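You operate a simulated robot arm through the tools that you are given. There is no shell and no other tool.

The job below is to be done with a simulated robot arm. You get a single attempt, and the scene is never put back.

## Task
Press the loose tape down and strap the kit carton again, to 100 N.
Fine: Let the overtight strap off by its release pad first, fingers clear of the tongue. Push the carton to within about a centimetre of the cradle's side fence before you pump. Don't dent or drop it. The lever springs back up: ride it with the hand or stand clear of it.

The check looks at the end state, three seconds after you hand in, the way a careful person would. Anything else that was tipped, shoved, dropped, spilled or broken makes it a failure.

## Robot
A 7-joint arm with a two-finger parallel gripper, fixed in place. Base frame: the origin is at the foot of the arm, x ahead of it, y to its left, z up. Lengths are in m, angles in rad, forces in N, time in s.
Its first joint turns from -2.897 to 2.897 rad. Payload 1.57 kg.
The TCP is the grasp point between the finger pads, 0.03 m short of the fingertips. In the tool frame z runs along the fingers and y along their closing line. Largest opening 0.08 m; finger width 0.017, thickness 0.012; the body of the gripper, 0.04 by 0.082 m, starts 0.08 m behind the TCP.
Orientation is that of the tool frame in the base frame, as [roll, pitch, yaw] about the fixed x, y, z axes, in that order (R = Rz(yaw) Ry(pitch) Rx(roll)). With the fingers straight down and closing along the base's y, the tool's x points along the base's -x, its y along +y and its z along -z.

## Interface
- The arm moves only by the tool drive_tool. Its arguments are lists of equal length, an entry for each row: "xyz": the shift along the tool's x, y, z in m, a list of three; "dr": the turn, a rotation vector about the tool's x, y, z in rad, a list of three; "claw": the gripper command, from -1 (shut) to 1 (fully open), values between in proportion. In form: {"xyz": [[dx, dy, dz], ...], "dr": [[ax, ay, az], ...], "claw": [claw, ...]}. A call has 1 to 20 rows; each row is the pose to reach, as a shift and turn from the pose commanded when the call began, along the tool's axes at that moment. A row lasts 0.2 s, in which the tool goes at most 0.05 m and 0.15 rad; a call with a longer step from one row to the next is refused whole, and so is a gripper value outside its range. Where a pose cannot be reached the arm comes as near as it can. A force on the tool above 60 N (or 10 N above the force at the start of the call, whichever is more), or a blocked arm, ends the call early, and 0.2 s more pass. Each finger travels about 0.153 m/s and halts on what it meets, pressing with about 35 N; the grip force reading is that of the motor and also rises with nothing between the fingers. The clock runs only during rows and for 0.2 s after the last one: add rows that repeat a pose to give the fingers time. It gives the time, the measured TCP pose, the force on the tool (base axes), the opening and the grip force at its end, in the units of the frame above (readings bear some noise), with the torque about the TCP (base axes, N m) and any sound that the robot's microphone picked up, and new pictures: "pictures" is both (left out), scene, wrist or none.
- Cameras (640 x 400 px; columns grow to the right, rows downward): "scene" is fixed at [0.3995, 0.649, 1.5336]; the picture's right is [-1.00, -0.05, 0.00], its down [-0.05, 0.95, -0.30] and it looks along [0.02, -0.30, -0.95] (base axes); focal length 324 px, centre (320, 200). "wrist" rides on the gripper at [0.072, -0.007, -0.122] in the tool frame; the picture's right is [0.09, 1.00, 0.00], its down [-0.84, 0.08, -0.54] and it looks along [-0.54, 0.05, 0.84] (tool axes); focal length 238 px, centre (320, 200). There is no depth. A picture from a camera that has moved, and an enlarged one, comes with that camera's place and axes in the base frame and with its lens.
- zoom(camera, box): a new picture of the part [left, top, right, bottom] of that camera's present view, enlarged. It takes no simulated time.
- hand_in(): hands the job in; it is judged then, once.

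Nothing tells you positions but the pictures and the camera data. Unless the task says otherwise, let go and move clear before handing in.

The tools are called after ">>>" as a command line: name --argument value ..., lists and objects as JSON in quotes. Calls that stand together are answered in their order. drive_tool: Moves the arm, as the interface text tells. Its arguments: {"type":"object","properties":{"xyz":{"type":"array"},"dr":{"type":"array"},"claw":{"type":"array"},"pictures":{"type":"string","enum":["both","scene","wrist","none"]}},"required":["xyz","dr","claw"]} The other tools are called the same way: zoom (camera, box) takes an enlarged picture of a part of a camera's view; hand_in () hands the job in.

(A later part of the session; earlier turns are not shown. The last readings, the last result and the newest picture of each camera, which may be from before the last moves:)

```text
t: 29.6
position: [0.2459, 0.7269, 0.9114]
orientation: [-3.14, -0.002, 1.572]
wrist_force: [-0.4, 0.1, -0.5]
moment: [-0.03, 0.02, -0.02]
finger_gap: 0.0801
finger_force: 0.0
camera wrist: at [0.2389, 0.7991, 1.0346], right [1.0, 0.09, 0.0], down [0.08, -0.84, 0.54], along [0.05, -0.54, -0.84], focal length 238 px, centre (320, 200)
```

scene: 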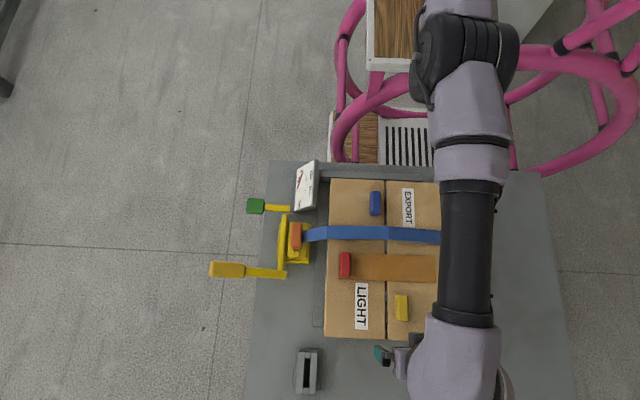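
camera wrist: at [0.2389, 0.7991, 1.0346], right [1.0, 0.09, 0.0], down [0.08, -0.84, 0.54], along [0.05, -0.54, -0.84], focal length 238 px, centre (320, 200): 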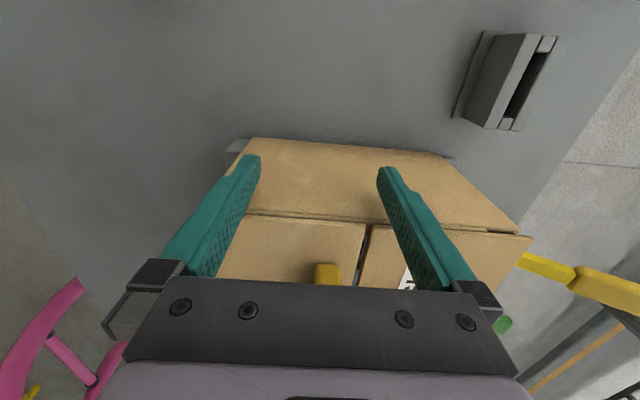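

>>> drive_tool --xyz '[[0.003, 0.012, 0.012], [0.003, 0.024, 0.024], [0.003, 0.034, 0.036], [0.003, 0.036, 0.05], [0.003, 0.036, 0.055], [0.003, 0.036, 0.055]]' --dr '[[0, 0, 0], [0, 0, 0], [0, 0, 0], [0, 0, 0], [0, 0, 0], [0, 0, 0]]' --claw '[1, 1, 1, 1, 1, 1]'

```text
t: 31.0
position: [0.2777, 0.7215, 0.8587]
orientation: [-3.14, -0.002, 1.571]
wrist_force: [-0.6, -0.2, 1.1]
moment: [0.03, -0.02, 0.0]
finger_gap: 0.0799
finger_force: 0.1
out of reach, approached as far as the arm can: row 1, 2, 3, 4, 5, 6
camera wrist: at [0.2698, 0.793, 0.982], right [1.0, 0.09, 0.0], down [0.08, -0.84, 0.54], along [0.05, -0.54, -0.84], focal length 238 px, centre (320, 200)
```

scene: 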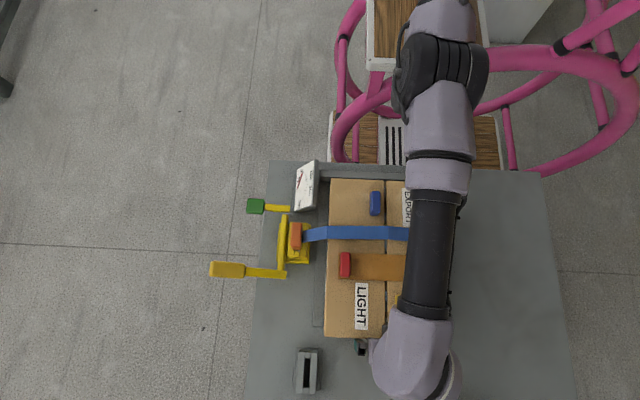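
wrist: 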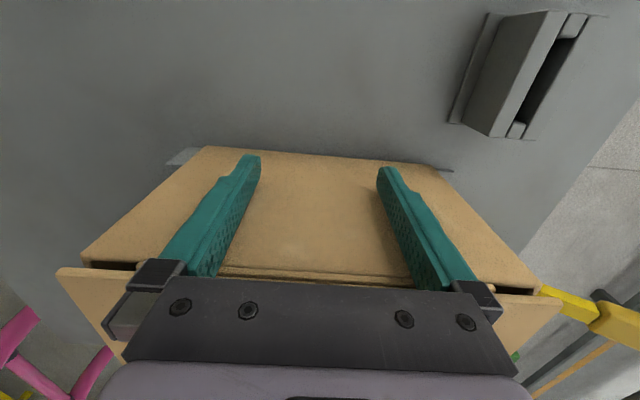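

The fingers are just off the carton's +y face. I'll push slowly in -y, about 4.5 cm of carton travel, and then check the gap.

>>> drive_tool --xyz '[[-0.004, 0, 0], [-0.008, 0, 0], [-0.011, 0, 0], [-0.014, 0, 0], [-0.017, 0, 0], [-0.02, 0, 0], [-0.023, 0, 0], [-0.026, 0, 0], [-0.026, 0, 0]]' --dr '[[0, 0, 0], [0, 0, 0], [0, 0, 0], [0, 0, 0], [0, 0, 0], [0, 0, 0], [0, 0, 0], [0, 0, 0], [0, 0, 0]]' --claw '[1, 1, 1, 1, 1, 1, 1, 1, 1]'

```text
t: 33.0
position: [0.2775, 0.6958, 0.8588]
orientation: [-3.14, 0.001, 1.57]
wrist_force: [0.1, 3.6, 0.0]
moment: [-0.21, 0.02, 0.01]
finger_gap: 0.0801
finger_force: 0.1
camera wrist: at [0.2702, 0.7678, 0.9812], right [1.0, 0.09, 0.0], down [0.08, -0.84, 0.54], along [0.05, -0.54, -0.84], focal length 238 px, centre (320, 200)
```

scene: 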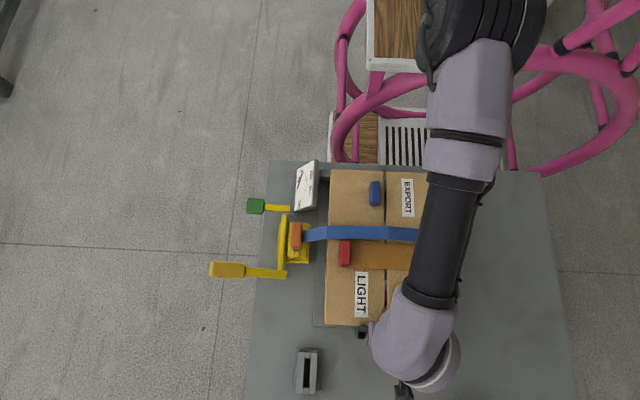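
wrist: 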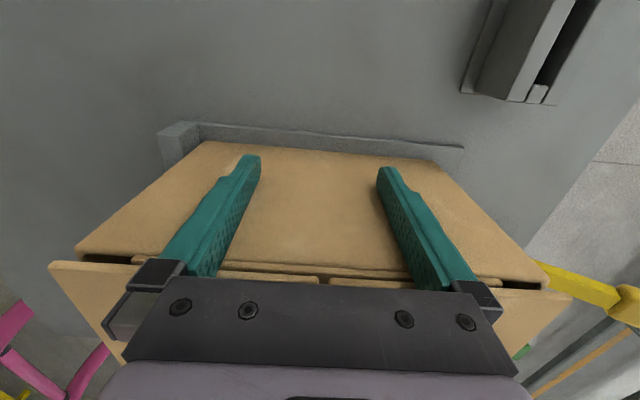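

The carton slides with only about 4 N. I'll check the strap against the red tab and the fence gap before pushing further.

>>> zoom --camera "scene" --box '[290, 155, 450, 265]'

>>> zoom --camera "scene" --box '[320, 215, 400, 275]'

```text
3.64 times, centred on (370, 210) of scene
camera zoom: at [0.3995, 0.649, 1.5336], right [-1.0, -0.05, 0.0], down [-0.05, 0.95, -0.3], along [0.02, -0.3, -0.95], focal length 1179 px, centre (138, 164)
```

zoom: 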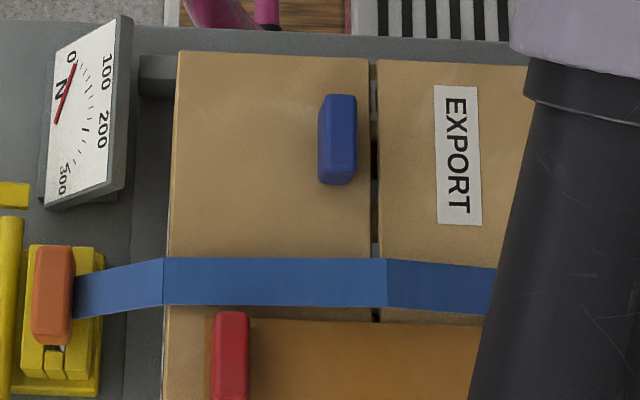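

```text
6.67 times, centred on (360, 245) of scene
camera zoom: at [0.3995, 0.649, 1.5336], right [-1.0, -0.05, 0.0], down [-0.05, 0.95, -0.3], along [0.02, -0.3, -0.95], focal length 2162 px, centre (53, -100)
```

zoom: 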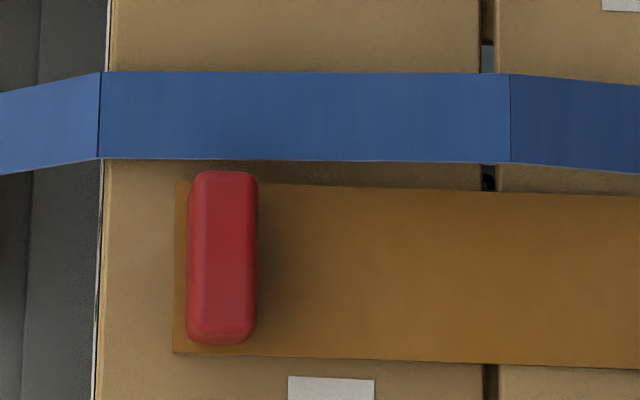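

The carton has moved about 2 cm. I want accurate gaps to both fences before pushing more, so I'll back off, rise, and look from the -x side and then the -y side.

>>> drive_tool --xyz '[[0.01, 0, 0], [0.01, 0, -0.04], [0.01, 0, -0.08], [0.01, 0, -0.12], [0.0, 0, -0.16], [-0.01, -0.005, -0.19], [-0.03, -0.02, -0.19], [-0.05, -0.035, -0.19], [-0.07, -0.05, -0.19], [-0.09, -0.065, -0.19], [-0.11, -0.08, -0.19], [-0.13, -0.095, -0.19], [-0.15, -0.11, -0.19], [-0.17, -0.125, -0.19], [-0.185, -0.138, -0.19], [-0.195, -0.138, -0.19], [-0.195, -0.138, -0.19]]' --dr '[[0, 0, 0], [0, 0, 0], [0, 0, 0], [0, 0, 0], [0, 0, 0], [0, 0, -0.14], [0, 0, -0.28], [0, 0, -0.42], [0, 0, -0.56], [0, 0, -0.7], [0, 0, -0.84], [0, 0, -0.98], [0, 0, -1.12], [0, 0, -1.26], [0, 0, -1.4], [0, 0, -1.54], [0, 0, -1.571]]' --claw '[1, 1, 1, 1, 1, 1, 1, 1, 1, 1, 1, 1, 1, 1, 1, 1, 1]'

>>> zoom --camera "wrist" --box '[150, 0, 450, 180]'

```text
t: 36.6
position: [0.1392, 0.5017, 1.0477]
orientation: [3.14, -0.001, -3.14]
wrist_force: [-0.6, -0.7, 0.1]
moment: [0.01, 0.01, -0.03]
finger_gap: 0.0799
finger_force: 0.0
camera wrist: at [0.0675, 0.4949, 1.1712], right [-0.09, 1.0, 0.0], down [0.84, 0.08, 0.54], along [0.54, 0.05, -0.84], focal length 238 px, centre (320, 200)
```

scene: 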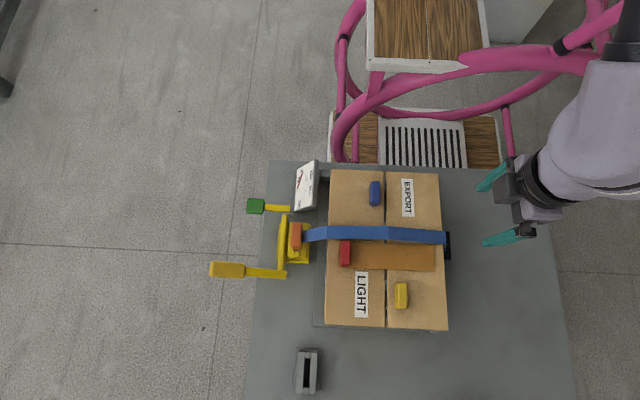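
wrist: 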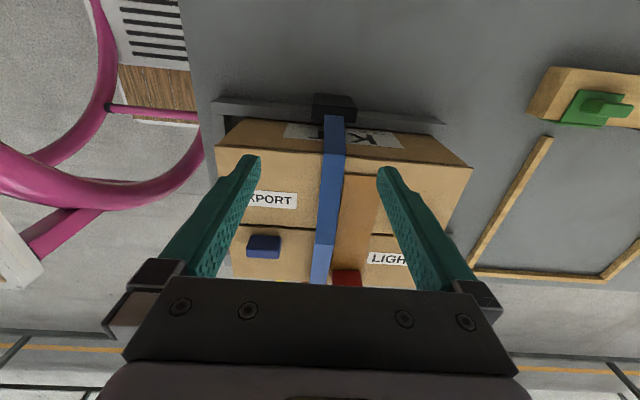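

```text
2.13 times, centred on (300, 90) of wrist
camera zoom: at [0.0675, 0.4949, 1.1712], right [-0.09, 1.0, 0.0], down [0.84, 0.08, 0.54], along [0.54, 0.05, -0.84], focal length 508 px, centre (363, 435)
```

zoom: 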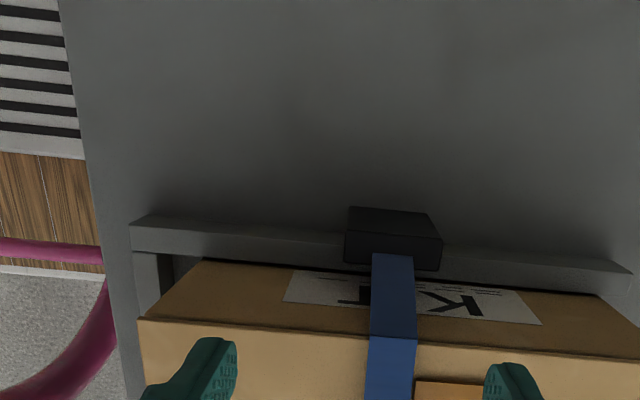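

The carton is already against the back (-x) fence. The side fence is the low-y bar, with roughly 3 cm of gap left. I'll zoom in to measure it.

>>> zoom --camera "wrist" --box '[200, 90, 280, 170]'

>>> zoom --camera "scene" --box '[290, 155, 460, 265]'

```text
5.00 times, centred on (240, 130) of wrist
camera zoom: at [0.0675, 0.4949, 1.1712], right [-0.09, 1.0, 0.0], down [0.84, 0.08, 0.54], along [0.54, 0.05, -0.84], focal length 1192 px, centre (720, 550)
```

zoom: 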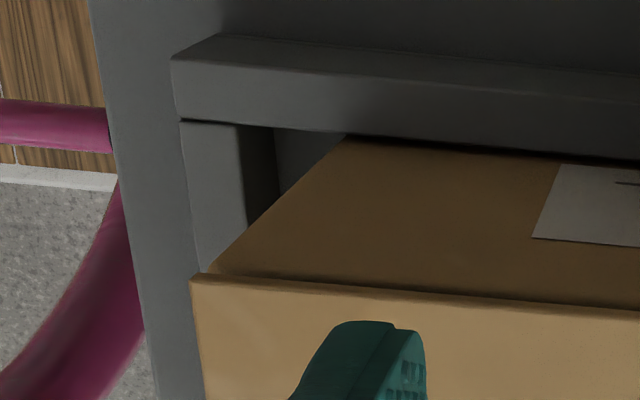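

```text
3.64 times, centred on (375, 210) of scene
camera zoom: at [0.3995, 0.649, 1.5336], right [-1.0, -0.05, 0.0], down [-0.05, 0.95, -0.3], along [0.02, -0.3, -0.95], focal length 1179 px, centre (120, 164)
```

zoom: 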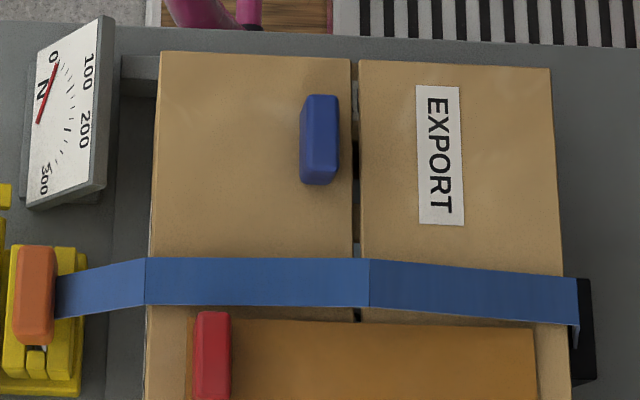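

The gap is about 3 cm, with the fence inner face at y≈0.357 and the carton face at y≈0.389. I'll return to the +y side and push about 2.5 cm more in small steps.

>>> drive_tool --xyz '[[-0.012, 0.018, 0], [-0.024, 0.036, 0], [-0.036, 0.054, 0], [-0.048, 0.072, 0], [-0.06, 0.09, 0], [-0.072, 0.108, 0], [-0.084, 0.126, 0], [-0.096, 0.144, 0], [-0.108, 0.162, 0], [-0.12, 0.18, 0], [-0.132, 0.196, 0], [-0.138, 0.206, 0], [-0.138, 0.206, 0.03], [-0.138, 0.206, 0.06], [-0.138, 0.206, 0.1], [-0.138, 0.206, 0.14], [-0.138, 0.206, 0.17], [-0.138, 0.206, 0.189], [-0.138, 0.206, 0.189]]' --dr '[[0, 0, 0.14], [0, 0, 0.28], [0, 0, 0.42], [0, 0, 0.56], [0, 0, 0.7], [0, 0, 0.84], [0, 0, 0.98], [0, 0, 1.12], [0, 0, 1.26], [0, 0, 1.4], [0, 0, 1.54], [0, 0, 1.571], [0, 0, 1.571], [0, 0, 1.571], [0, 0, 1.571], [0, 0, 1.571], [0, 0, 1.571], [0, 0, 1.571], [0, 0, 1.571]]' --claw '[1, 1, 1, 1, 1, 1, 1, 1, 1, 1, 1, 1, 1, 1, 1, 1, 1, 1, 1]'

```text
t: 40.6
position: [0.276, 0.7064, 0.8599]
orientation: [-3.14, -0.002, 1.57]
wrist_force: [-0.1, 0.3, -0.4]
moment: [0.01, 0.0, 0.02]
finger_gap: 0.0796
finger_force: 0.1
camera wrist: at [0.2688, 0.7795, 0.9828], right [1.0, 0.09, 0.0], down [0.08, -0.84, 0.54], along [0.05, -0.54, -0.84], focal length 238 px, centre (320, 200)
```

scene: 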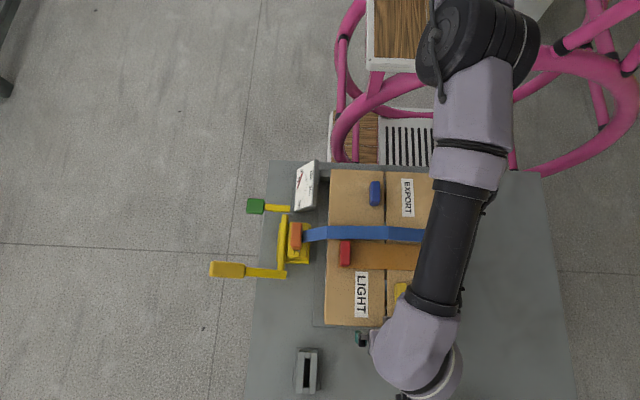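
wrist: 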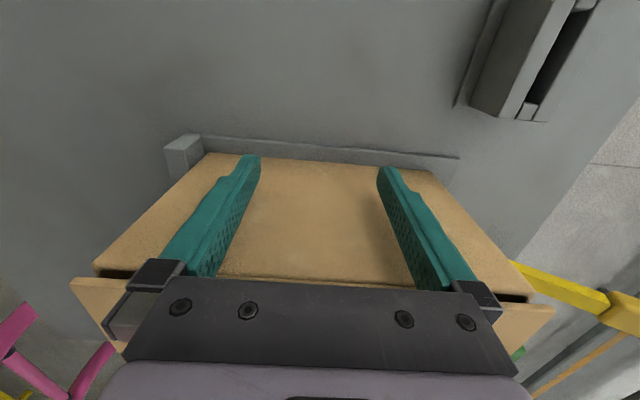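

>>> drive_tool --xyz '[[-0.005, 0, 0], [-0.009, 0, 0], [-0.012, 0, 0], [-0.015, 0, 0], [-0.018, 0, 0], [-0.021, 0, 0], [-0.024, 0, 0], [-0.024, 0, 0]]' --dr '[[0, 0, 0], [0, 0, 0], [0, 0, 0], [0, 0, 0], [0, 0, 0], [0, 0, 0], [0, 0, 0], [0, 0, 0]]' --claw '[1, 1, 1, 1, 1, 1, 1, 1]' --pictures "scene"

>>> zoom --camera "scene" --box '[290, 155, 460, 265]'

```text
t: 42.4
position: [0.278, 0.6823, 0.8581]
orientation: [-3.14, 0.0, 1.57]
wrist_force: [1.1, 3.7, 0.2]
moment: [-0.18, -0.04, 0.05]
finger_gap: 0.0801
finger_force: 0.0
```

scene: 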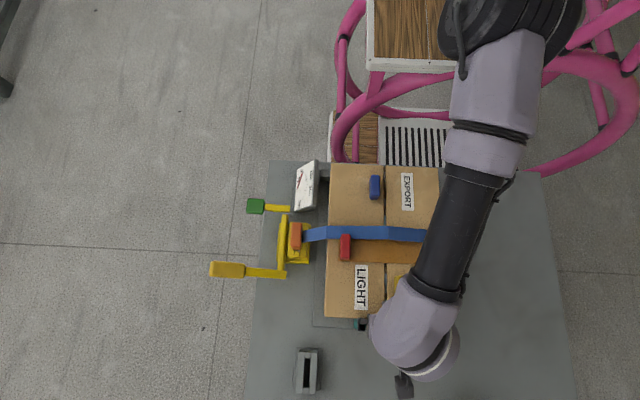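

```text
3.64 times, centred on (375, 210) of scene
camera zoom: at [0.3995, 0.649, 1.5336], right [-1.0, -0.05, 0.0], down [-0.05, 0.95, -0.3], along [0.02, -0.3, -0.95], focal length 1179 px, centre (120, 164)
```

zoom: 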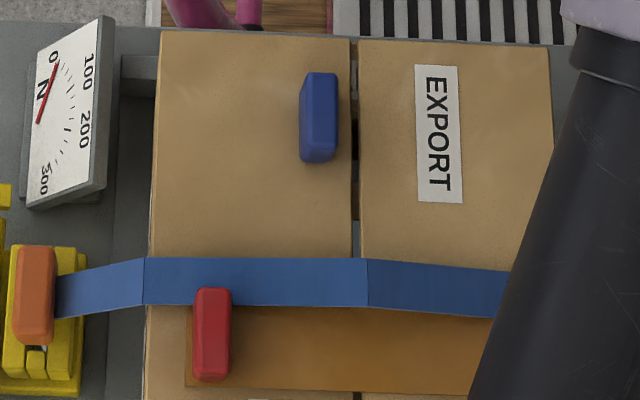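

The strap simply passes over at the tab, with no resistance change. I'll push about 1.2 cm more.

>>> drive_tool --xyz '[[-0.003, 0, 0], [-0.005, 0, 0], [-0.007, 0, 0], [-0.009, 0, 0], [-0.011, 0, 0], [-0.0125, 0, 0], [-0.0125, 0, 0]]' --dr '[[0, 0, 0], [0, 0, 0], [0, 0, 0], [0, 0, 0], [0, 0, 0], [0, 0, 0], [0, 0, 0]]' --claw '[1, 1, 1, 1, 1, 1, 1]' --pictures "wrist"

```text
t: 44.0
position: [0.2764, 0.6697, 0.8581]
orientation: [-3.138, -0.002, 1.572]
wrist_force: [0.7, 2.9, 0.3]
moment: [-0.2, -0.03, 0.01]
finger_gap: 0.08
finger_force: 0.1
camera wrist: at [0.2697, 0.743, 0.9821], right [1.0, 0.09, 0.0], down [0.08, -0.84, 0.54], along [0.05, -0.54, -0.84], focal length 238 px, centre (320, 200)
```

wrist: 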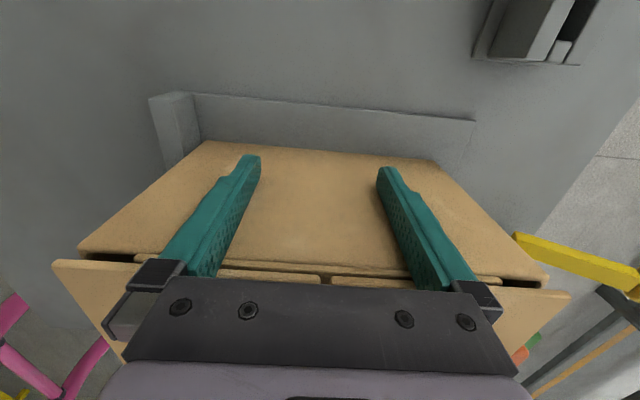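

Now I back off and go look at the remaining gap.

>>> drive_tool --xyz '[[0.015, 0, 0], [0.02, 0, -0.04], [0.02, 0, -0.08], [0.02, 0, -0.12], [0.015, 0, -0.16], [0.0, -0.005, -0.19], [-0.015, -0.02, -0.19], [-0.03, -0.035, -0.19], [-0.045, -0.05, -0.19], [-0.06, -0.065, -0.19], [-0.08, -0.08, -0.19], [-0.1, -0.095, -0.19], [-0.12, -0.11, -0.19], [-0.14, -0.125, -0.19], [-0.16, -0.138, -0.19], [-0.17, -0.138, -0.19], [-0.17, -0.138, -0.19]]' --dr '[[0, 0, 0], [0, 0, 0], [0, 0, 0], [0, 0, 0], [0, 0, 0], [0, 0, -0.14], [0, 0, -0.28], [0, 0, -0.42], [0, 0, -0.56], [0, 0, -0.7], [0, 0, -0.84], [0, 0, -0.98], [0, 0, -1.12], [0, 0, -1.26], [0, 0, -1.4], [0, 0, -1.54], [0, 0, -1.571]]' --claw '[1, 1, 1, 1, 1, 1, 1, 1, 1, 1, 1, 1, 1, 1, 1, 1, 1]'

>>> zoom --camera "wrist" --box '[200, 90, 280, 170]'

>>> zoom --camera "scene" --box '[290, 155, 460, 265]'

```text
t: 47.6
position: [0.1391, 0.5015, 1.0491]
orientation: [3.141, -0.004, 3.142]
wrist_force: [-0.4, -0.3, -0.4]
moment: [0.0, -0.02, 0.0]
finger_gap: 0.0798
finger_force: 0.2
camera wrist: at [0.0662, 0.4944, 1.1723], right [-0.09, 1.0, 0.0], down [0.84, 0.08, 0.54], along [0.54, 0.05, -0.84], focal length 238 px, centre (320, 200)
```

scene: 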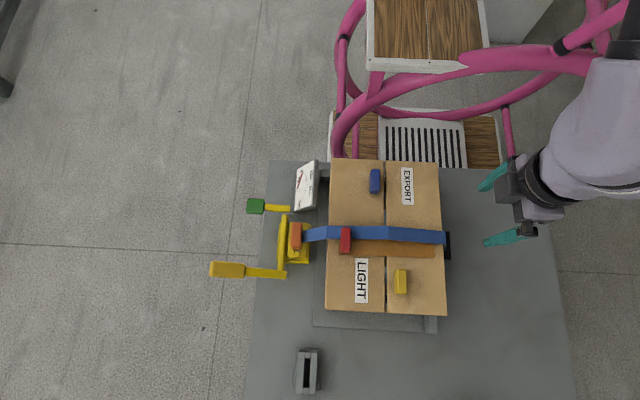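
wrist: 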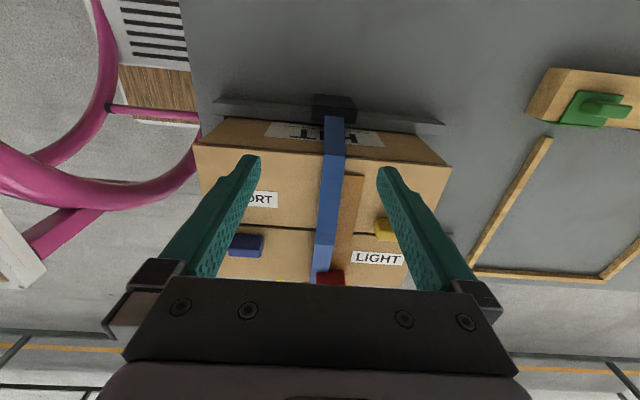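

```text
5.00 times, centred on (240, 130) of wrist
camera zoom: at [0.0662, 0.4944, 1.1723], right [-0.09, 1.0, 0.0], down [0.84, 0.08, 0.54], along [0.54, 0.05, -0.84], focal length 1192 px, centre (720, 550)
```

zoom: 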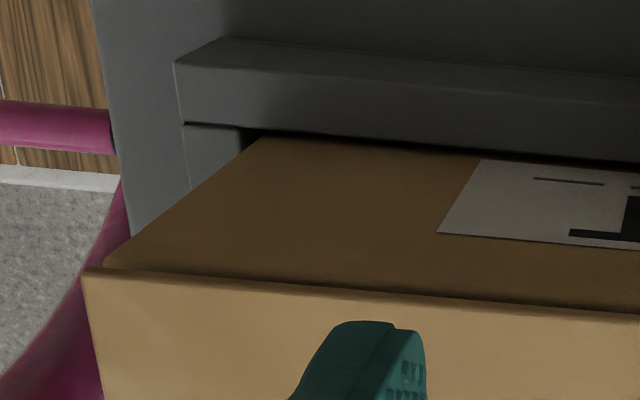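

```text
3.64 times, centred on (375, 210) of scene
camera zoom: at [0.3995, 0.649, 1.5336], right [-1.0, -0.05, 0.0], down [-0.05, 0.95, -0.3], along [0.02, -0.3, -0.95], focal length 1179 px, centre (120, 164)
```

zoom: 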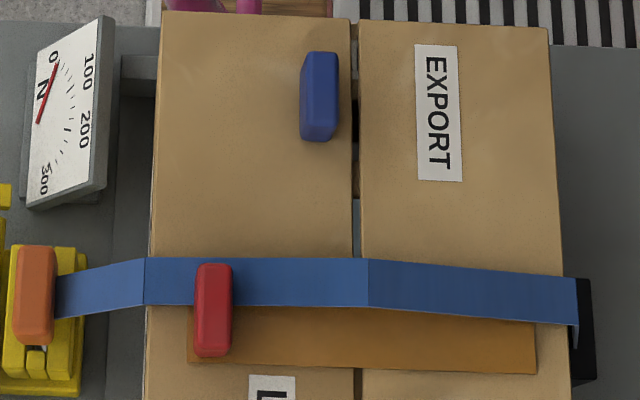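

The gap to the side fence is now about 7 mm. Next I go to the lever: closed fingers, camera on the +y side so it can see the gauge, first to a point above the table edge.

>>> drive_tool --xyz '[[-0.03, 0.007, 0], [-0.06, 0.014, 0], [-0.09, 0.021, 0], [-0.12, 0.028, 0], [-0.15, 0.035, 0], [-0.18, 0.042, 0], [-0.21, 0.049, 0], [-0.24, 0.056, 0.0], [-0.27, 0.063, 0.0], [-0.3, 0.07, 0.01], [-0.33, 0.075, 0.015], [-0.36, 0.08, 0.02], [-0.36, 0.08, 0.02]]' --dr '[[0, 0, 0.13], [0, 0, 0.26], [0, 0, 0.39], [0, 0, 0.52], [0, 0, 0.65], [0, 0, 0.78], [0, 0, 0.91], [0, 0, 1.04], [0, 0, 1.17], [0, 0, 1.3], [0, 0, 1.43], [0, 0, 1.56], [0, 0, 1.571]]' --claw '[0, -1, -1, -1, -1, -1, -1, -1, -1, -1, -1, -1, -1]'

```text
t: 50.4
position: [0.4974, 0.5798, 1.0301]
orientation: [-3.139, -0.003, 1.57]
wrist_force: [0.2, 0.0, 0.2]
moment: [0.0, -0.01, -0.01]
finger_gap: 0.0
finger_force: 20.9
camera wrist: at [0.4918, 0.6531, 1.1521], right [1.0, 0.09, 0.0], down [0.08, -0.84, 0.54], along [0.05, -0.54, -0.84], focal length 238 px, centre (320, 200)
```

scene: 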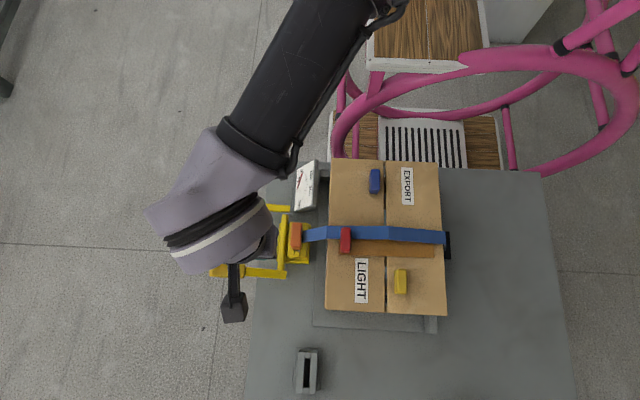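
wrist: 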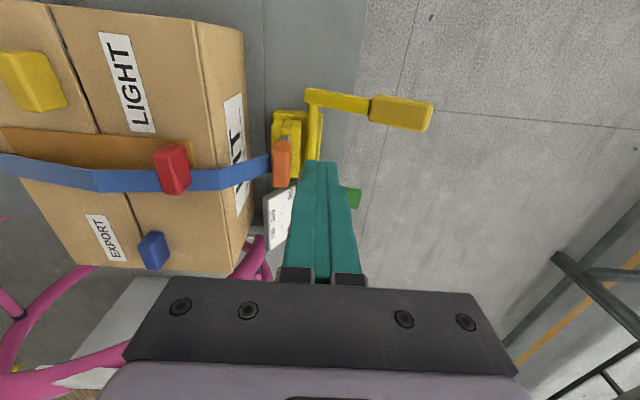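

The handle is confirmed at about (0.591, 0.597, 0.87). I'll move above it.

>>> drive_tool --xyz '[[0.004, 0.03, 0.02], [0.008, 0.06, 0.04], [0.016, 0.095, 0.06], [0.016, 0.095, 0.08], [0.016, 0.095, 0.08]]' --dr '[[0, 0, 0], [0, 0, 0], [0, 0, 0], [0, 0, 0], [0, 0, 0]]' --claw '[-1, -1, -1, -1, -1]'

```text
t: 51.6
position: [0.5939, 0.5958, 0.9488]
orientation: [-3.14, -0.003, 1.571]
wrist_force: [-0.3, 0.4, 0.0]
moment: [0.0, 0.0, 0.0]
finger_gap: 0.0
finger_force: 21.2
camera wrist: at [0.5867, 0.668, 1.0714], right [1.0, 0.09, 0.0], down [0.08, -0.84, 0.54], along [0.05, -0.54, -0.84], focal length 238 px, centre (320, 200)
```

scene: 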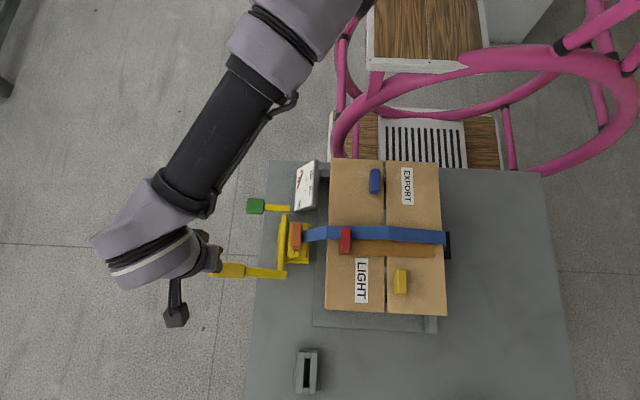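
wrist: 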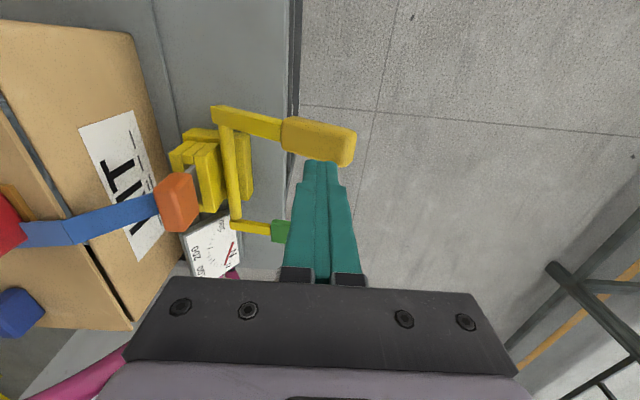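

>>> drive_tool --xyz '[[0.002, 0, 0.02], [0.002, 0, 0.03], [0.002, 0, 0.04], [0.002, 0, 0.05], [0.002, 0, 0.06], [0.002, 0, 0.06]]' --dr '[[0, 0, 0], [0, 0, 0], [0, 0, 0], [0, 0, 0], [0, 0, 0], [0, 0, 0]]' --claw '[-1, -1, -1, -1, -1, -1]'

>>> zoom --camera "scene" --box '[200, 150, 340, 290]'

```text
t: 53.0
position: [0.5948, 0.5979, 0.8881]
orientation: [-3.14, -0.002, 1.57]
wrist_force: [0.6, 0.2, 1.7]
moment: [-0.03, -0.1, 0.01]
finger_gap: 0.0
finger_force: 21.1
camera wrist: at [0.5873, 0.6706, 1.0124], right [1.0, 0.09, 0.0], down [0.08, -0.84, 0.54], along [0.05, -0.54, -0.84], focal length 238 px, centre (320, 200)
```

scene: 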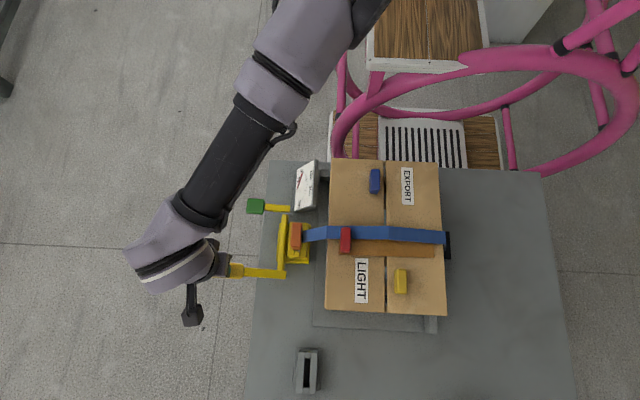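
wrist: 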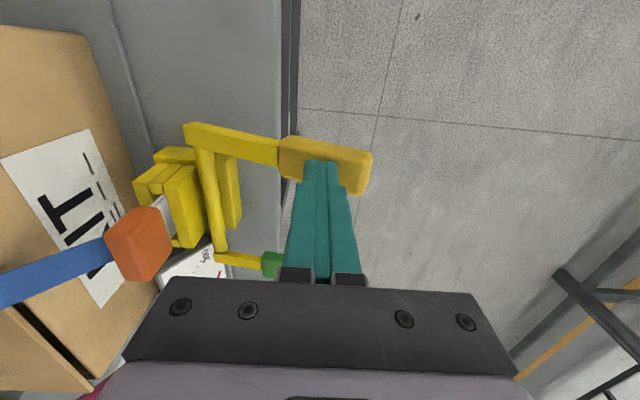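

```text
2.86 times, centred on (270, 220) of scene
camera zoom: at [0.3995, 0.649, 1.5336], right [-1.0, -0.05, 0.0], down [-0.05, 0.95, -0.3], along [0.02, -0.3, -0.95], focal length 926 px, centre (463, 143)
```

zoom: 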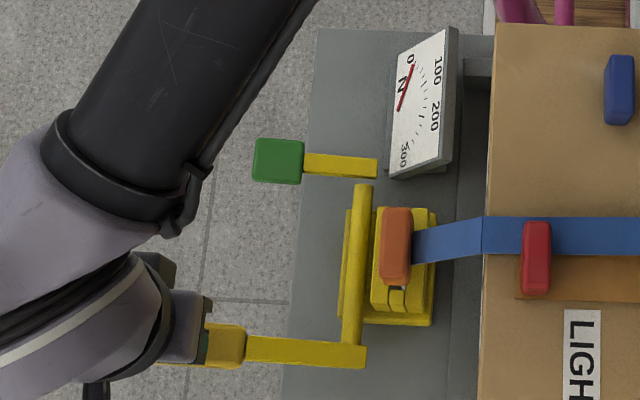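

In contact with the handle. I'll press it down in steps, watching force and gauge.

>>> drive_tool --xyz '[[0, 0, 0.01], [0, 0, 0.02], [0, 0, 0.03], [0, 0, 0.03]]' --dr '[[0, 0, 0], [0, 0, 0], [0, 0, 0], [0, 0, 0]]' --claw '[-1, -1, -1, -1]' --pictures "wrist"

>>> zoom --camera "scene" --box '[270, 150, 340, 220]'

```text
t: 54.0
position: [0.5941, 0.5985, 0.8581]
orientation: [-3.141, 0.0, 1.571]
wrist_force: [3.4, -2.2, 2.4]
moment: [-0.02, -0.09, 0.0]
finger_gap: 0.0001
finger_force: 21.2
camera wrist: at [0.5872, 0.6708, 0.9813], right [1.0, 0.09, 0.0], down [0.08, -0.84, 0.54], along [0.05, -0.54, -0.84], focal length 238 px, centre (320, 200)
```

wrist: 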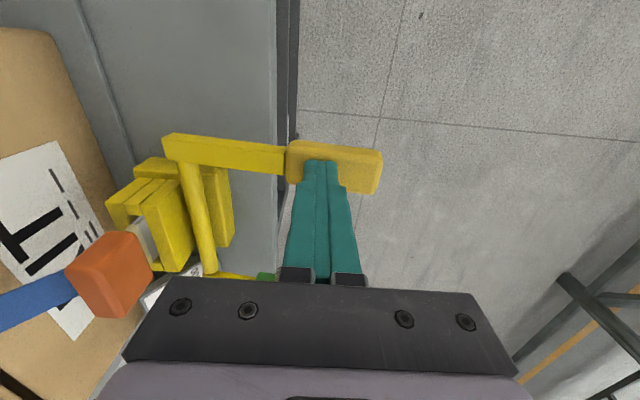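

```text
5.71 times, centred on (305, 185) of scene
camera zoom: at [0.3995, 0.649, 1.5336], right [-1.0, -0.05, 0.0], down [-0.05, 0.95, -0.3], along [0.02, -0.3, -0.95], focal length 1853 px, centre (406, 286)
```

zoom: 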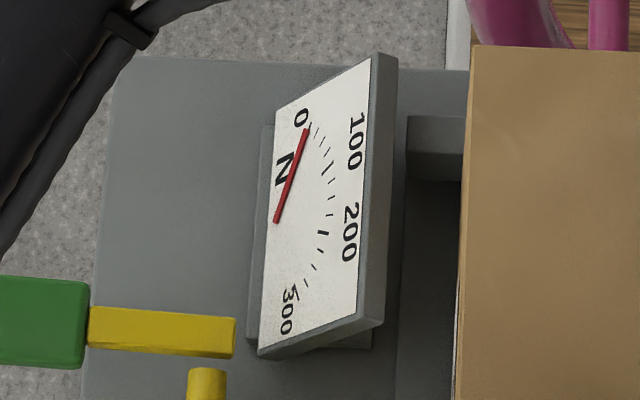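

>>> drive_tool --xyz '[[0, 0, 0.01], [0, 0, 0.02], [0, 0, 0.03], [0, 0, 0.03]]' --dr '[[0, 0, 0], [0, 0, 0], [0, 0, 0], [0, 0, 0]]' --claw '[-1, -1, -1, -1]' --pictures "wrist"

>>> zoom --camera "scene" --box '[270, 150, 340, 220]'

```text
t: 55.0
position: [0.5957, 0.5986, 0.8316]
orientation: [3.14, -0.003, 1.571]
wrist_force: [7.4, -2.4, 22.9]
moment: [-0.11, -0.03, 0.03]
finger_gap: 0.0
finger_force: 21.0
camera wrist: at [0.5872, 0.6708, 0.9554], right [1.0, 0.09, 0.0], down [0.08, -0.84, 0.54], along [0.05, -0.54, -0.84], focal length 238 px, centre (320, 200)
```

wrist: 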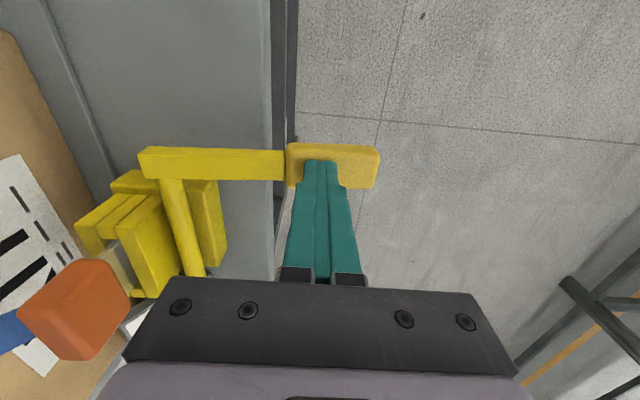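

```text
5.71 times, centred on (305, 185) of scene
camera zoom: at [0.3995, 0.649, 1.5336], right [-1.0, -0.05, 0.0], down [-0.05, 0.95, -0.3], along [0.02, -0.3, -0.95], focal length 1853 px, centre (406, 286)
```

zoom: 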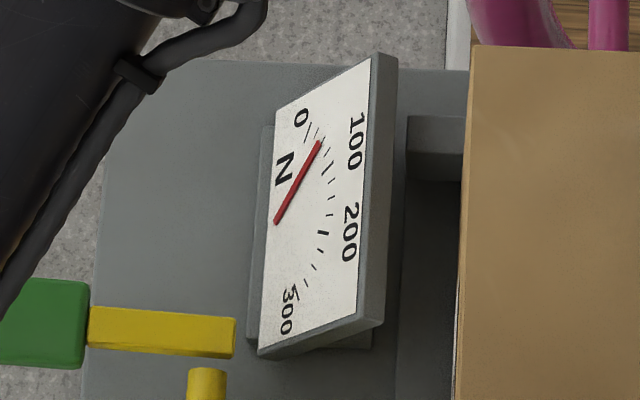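

The gauge reads about 50 N and climbing mid-stroke. I'll continue in small increments.

>>> drive_tool --xyz '[[0, 0, 0.004], [0, 0, 0.008], [0, 0, 0.008]]' --dr '[[0, 0, 0], [0, 0, 0], [0, 0, 0]]' --claw '[-1, -1, -1]' --pictures "none"

>>> zoom --camera "scene" --box '[285, 155, 325, 215]'

```text
t: 55.5
position: [0.5949, 0.5991, 0.8314]
orientation: [3.136, -0.007, 1.57]
wrist_force: [-4.6, -10.8, 21.5]
moment: [-0.36, 0.34, 0.11]
finger_gap: 0.0001
finger_force: 21.2
stopped in row 2: the force on the tool passed its limit at 65 N (the readings are from after the stop); the commanded pose is now the measured one
```

```text
6.67 times, centred on (305, 185) of scene
camera zoom: at [0.3995, 0.649, 1.5336], right [-1.0, -0.05, 0.0], down [-0.05, 0.95, -0.3], along [0.02, -0.3, -0.95], focal length 2162 px, centre (420, 300)
```

zoom: 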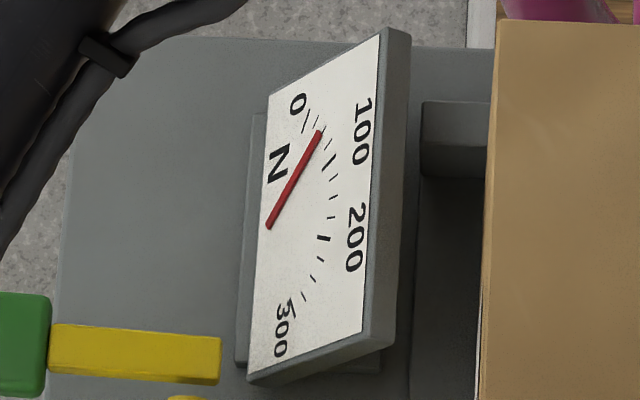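

The lever reached its bottom stop and the gauge is at 50 N. I'll ride the lever back up slowly.

>>> drive_tool --xyz '[[0, 0, -0.005], [0, 0, -0.012], [0, 0, -0.02], [0, 0, -0.028], [0, 0, -0.036], [0, 0, -0.044], [0, 0, -0.052], [0, 0, -0.058], [0, 0, -0.058]]' --dr '[[0, 0, 0], [0, 0, 0], [0, 0, 0], [0, 0, 0], [0, 0, 0], [0, 0, 0], [0, 0, 0], [0, 0, 0], [0, 0, 0]]' --claw '[-1, -1, -1, -1, -1, -1, -1, -1, -1]' --pictures "wrist"

>>> zoom --camera "scene" --box '[285, 155, 325, 215]'

```text
t: 57.5
position: [0.5956, 0.5999, 0.8873]
orientation: [3.14, -0.004, 1.57]
wrist_force: [-0.8, 0.8, 1.3]
moment: [0.05, 0.01, 0.0]
finger_gap: 0.0002
finger_force: 20.9
camera wrist: at [0.5877, 0.6714, 1.0112], right [1.0, 0.09, 0.0], down [0.08, -0.84, 0.54], along [0.05, -0.53, -0.84], focal length 238 px, centre (320, 200)
```

wrist: 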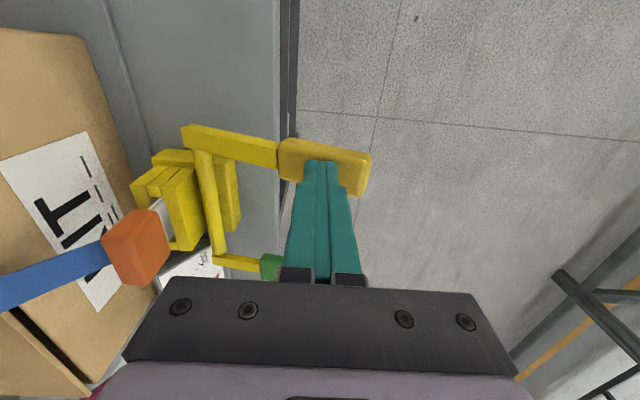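

```text
6.67 times, centred on (305, 185) of scene
camera zoom: at [0.3995, 0.649, 1.5336], right [-1.0, -0.05, 0.0], down [-0.05, 0.95, -0.3], along [0.02, -0.3, -0.95], focal length 2162 px, centre (420, 300)
```

zoom: 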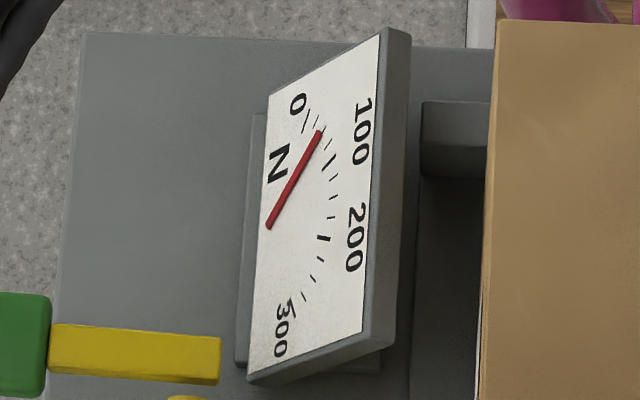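

It holds 50 N. I'll let the lever reach its top stop, then do the second stroke, stopping short to check.

>>> drive_tool --xyz '[[0, 0, -0.006], [0, 0, -0.012], [0, 0, -0.012], [0, 0, 0.0], [0, 0, 0.01], [0, 0, 0.02], [0, 0, 0.03], [0, 0, 0.04], [0, 0, 0.045], [0, 0, 0.045]]' --dr '[[0, 0, 0], [0, 0, 0], [0, 0, 0], [0, 0, 0], [0, 0, 0], [0, 0, 0], [0, 0, 0], [0, 0, 0], [0, 0, 0], [0, 0, 0]]' --claw '[-1, -1, -1, -1, -1, -1, -1, -1, -1, -1]' --pictures "none"

>>> zoom --camera "scene" --box '[285, 155, 325, 215]'

```text
t: 59.7
position: [0.5948, 0.6, 0.8419]
orientation: [3.139, -0.007, 1.572]
wrist_force: [5.5, -0.9, 4.3]
moment: [-0.07, -0.08, 0.03]
finger_gap: 0.0001
finger_force: 21.3
```

```text
6.67 times, centred on (305, 185) of scene
camera zoom: at [0.3995, 0.649, 1.5336], right [-1.0, -0.05, 0.0], down [-0.05, 0.95, -0.3], along [0.02, -0.3, -0.95], focal length 2162 px, centre (420, 300)
```

zoom: 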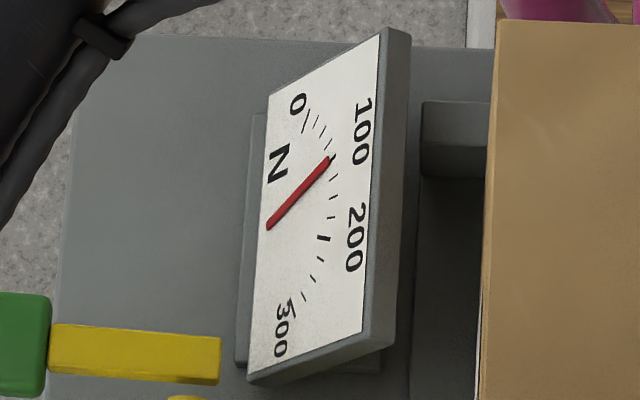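

It's at 100 N now. I'll ride the lever back up gently and re-read.

>>> drive_tool --xyz '[[0, 0, -0.007], [0, 0, -0.014], [0, 0, -0.021], [0, 0, -0.028], [0, 0, -0.035], [0, 0, -0.042], [0, 0, -0.049], [0, 0, -0.056], [0, 0, -0.063], [0, 0, -0.09], [0, 0, -0.13], [0, 0, -0.13]]' --dr '[[0, 0, 0], [0, 0, 0], [0, 0, 0], [0, 0, 0], [0, 0, 0], [0, 0, 0], [0, 0, 0], [0, 0, 0], [0, 0, 0], [0, 0, 0], [0, 0, 0], [0, 0, 0]]' --claw '[-1, -1, -1, -1, -1, -1, -1, -1, -1, -1, -1, -1]'

>>> zoom --camera "scene" --box '[285, 155, 325, 215]'

>>> zoom --camera "scene" --box '[270, 150, 460, 320]'

```text
t: 62.3
position: [0.5931, 0.6003, 0.9741]
orientation: [3.141, -0.004, 1.571]
wrist_force: [0.4, -0.2, -0.5]
moment: [-0.04, 0.0, -0.04]
finger_gap: 0.0002
finger_force: 21.4
camera wrist: at [0.5871, 0.6724, 1.0977], right [1.0, 0.09, 0.0], down [0.08, -0.84, 0.54], along [0.05, -0.54, -0.84], focal length 238 px, centre (320, 200)
```

scene: 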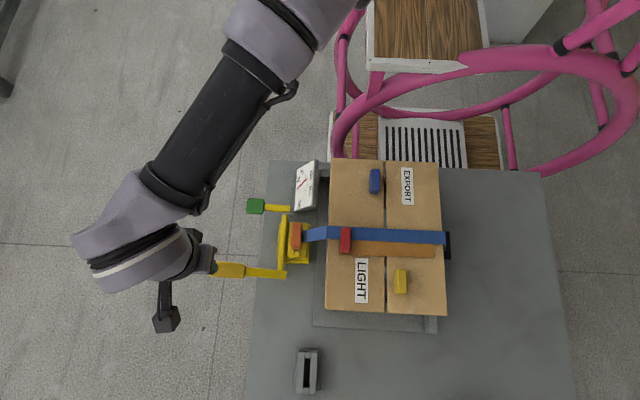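
wrist: 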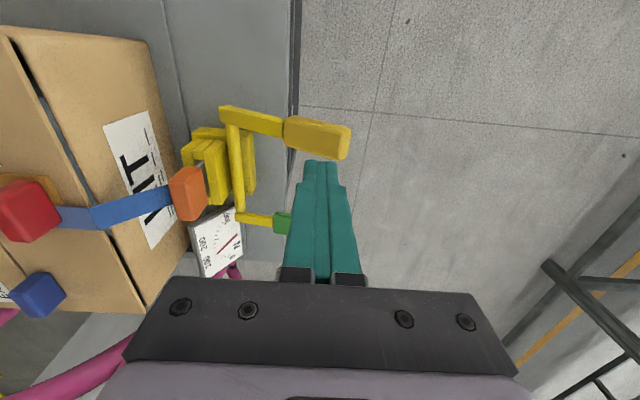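

```text
6.67 times, centred on (305, 185) of scene
camera zoom: at [0.3995, 0.649, 1.5336], right [-1.0, -0.05, 0.0], down [-0.05, 0.95, -0.3], along [0.02, -0.3, -0.95], focal length 2162 px, centre (420, 300)
```

zoom: 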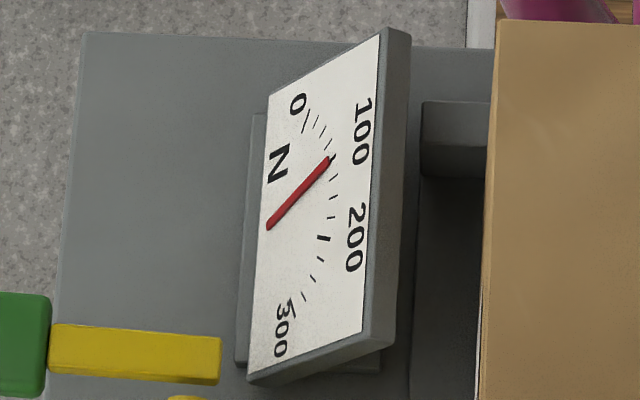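

```text
2.35 times, centred on (365, 235) of scene
camera zoom: at [0.3995, 0.649, 1.5336], right [-1.0, -0.05, 0.0], down [-0.05, 0.95, -0.3], along [0.02, -0.3, -0.95], focal length 763 px, centre (214, 118)
```

zoom: 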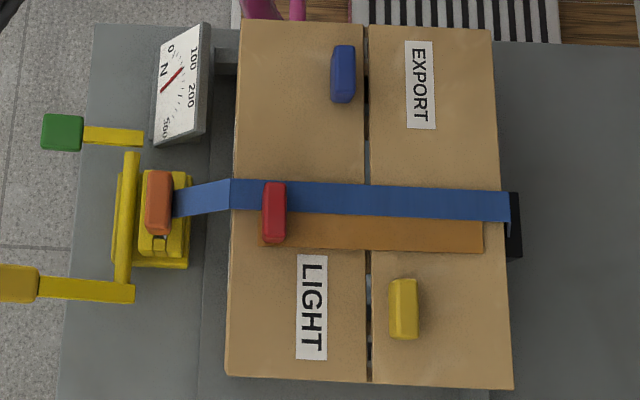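

The gauge holds at 100 N, the strap is flat and the lever is up. I'll check the gauge and the fence gap once more in close-up.

>>> zoom --camera "wrist" --box '[180, 190, 260, 290]'

>>> drive_tool --xyz '[[0, -0.01, -0.03], [0, -0.03, -0.06], [-0.03, -0.05, -0.08], [-0.06, -0.07, -0.09], [-0.1, -0.08, -0.1], [-0.14, -0.08, -0.11], [-0.18, -0.08, -0.12], [-0.22, -0.08, -0.12], [-0.26, -0.08, -0.12], [-0.26, -0.08, -0.12]]' --dr '[[0, 0, 0], [0, 0, -0.14], [0, 0, -0.28], [0, 0, -0.42], [0, 0, -0.56], [0, 0, -0.7], [0, 0, -0.84], [0, 0, -0.98], [0, 0, -1.12], [0, 0, -1.2]]' --claw '[-1, -1, -1, -1, -1, -1, -1, -1, -1, -1]'

```text
4.00 times, centred on (220, 240) of wrist
camera zoom: at [0.5871, 0.6724, 1.0977], right [1.0, 0.09, 0.0], down [0.08, -0.84, 0.54], along [0.05, -0.54, -0.84], focal length 953 px, centre (720, 40)
```

zoom: 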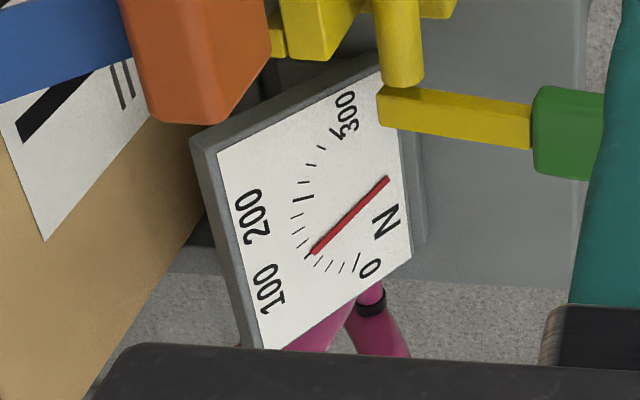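

```text
t: 64.5
position: [0.5123, 0.3368, 1.0908]
orientation: [3.135, 0.001, 2.773]
wrist_force: [-0.5, 0.1, 0.8]
moment: [0.0, -0.02, 0.01]
finger_gap: 0.0
finger_force: 21.3
camera wrist: at [0.4427, 0.3576, 1.2135], right [0.27, 0.96, 0.01], down [0.81, -0.23, 0.54], along [0.52, -0.14, -0.84], focal length 238 px, centre (320, 200)
```

scene: 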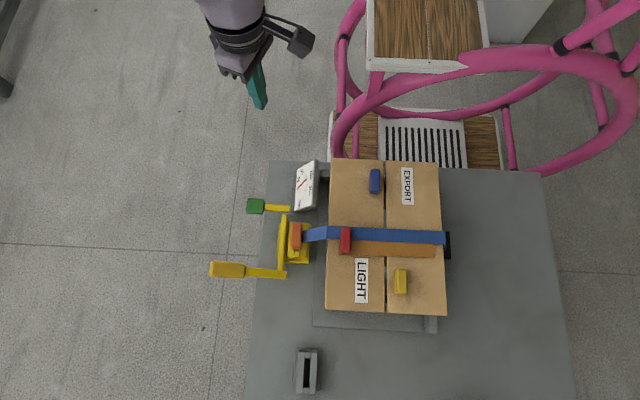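
wrist: 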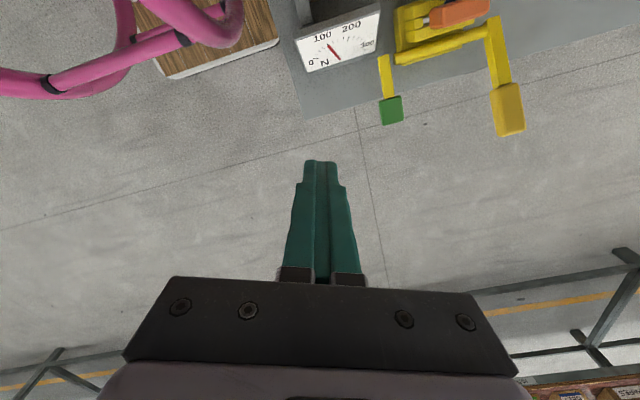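

The close-up confirms 100 N. One last look at the side-fence gap from the -y side.

>>> drive_tool --xyz '[[0.005, -0.005, 0], [0.01, -0.01, 0], [0.015, -0.015, 0], [0.02, -0.02, 0], [0.03, -0.025, 0], [0.035, -0.03, 0], [0.04, -0.035, 0], [0.045, -0.04, 0], [0.05, -0.045, 0], [0.055, -0.05, 0], [0.06, -0.055, 0], [0.064, -0.057, 0], [0.064, -0.057, 0], [0.064, -0.057, 0], [0.064, -0.057, 0]]' --dr '[[0, 0, -0.14], [0, 0, -0.28], [0, 0, -0.42], [0, 0, -0.56], [0, 0, -0.7], [0, 0, -0.84], [0, 0, -0.98], [0, 0, -1.12], [0, 0, -1.26], [0, 0, -1.4], [0, 0, -1.54], [0, 0, -1.68], [0, 0, -1.82], [0, 0, -1.94], [0, 0, -1.94]]' --claw '[-1, -1, -1, -1, -1, -1, -1, -1, -1, -1, -1, -1, -1, -1, -1]' --pictures "wrist"

>>> zoom --camera "wrist" --box '[280, 40, 600, 240]'

```text
t: 67.7
position: [0.4354, 0.3086, 1.0899]
orientation: [-3.141, 0.005, -1.571]
wrist_force: [-0.2, -0.2, 0.5]
moment: [0.02, 0.01, 0.01]
finger_gap: 0.0
finger_force: 21.4
camera wrist: at [0.4409, 0.2368, 1.2131], right [-1.0, -0.09, 0.0], down [-0.08, 0.83, 0.55], along [-0.05, 0.54, -0.84], focal length 238 px, centre (320, 200)
```

wrist: 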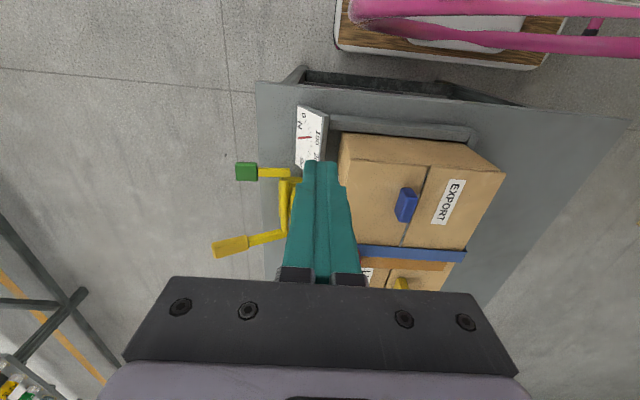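

```text
2.00 times, centred on (440, 140) of wrist
camera zoom: at [0.4409, 0.2368, 1.2131], right [-1.0, -0.09, 0.0], down [-0.08, 0.83, 0.55], along [-0.05, 0.54, -0.84], focal length 477 px, centre (80, 320)
```

zoom: 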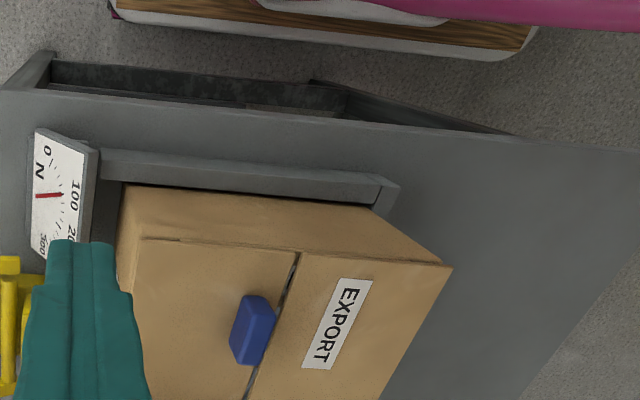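

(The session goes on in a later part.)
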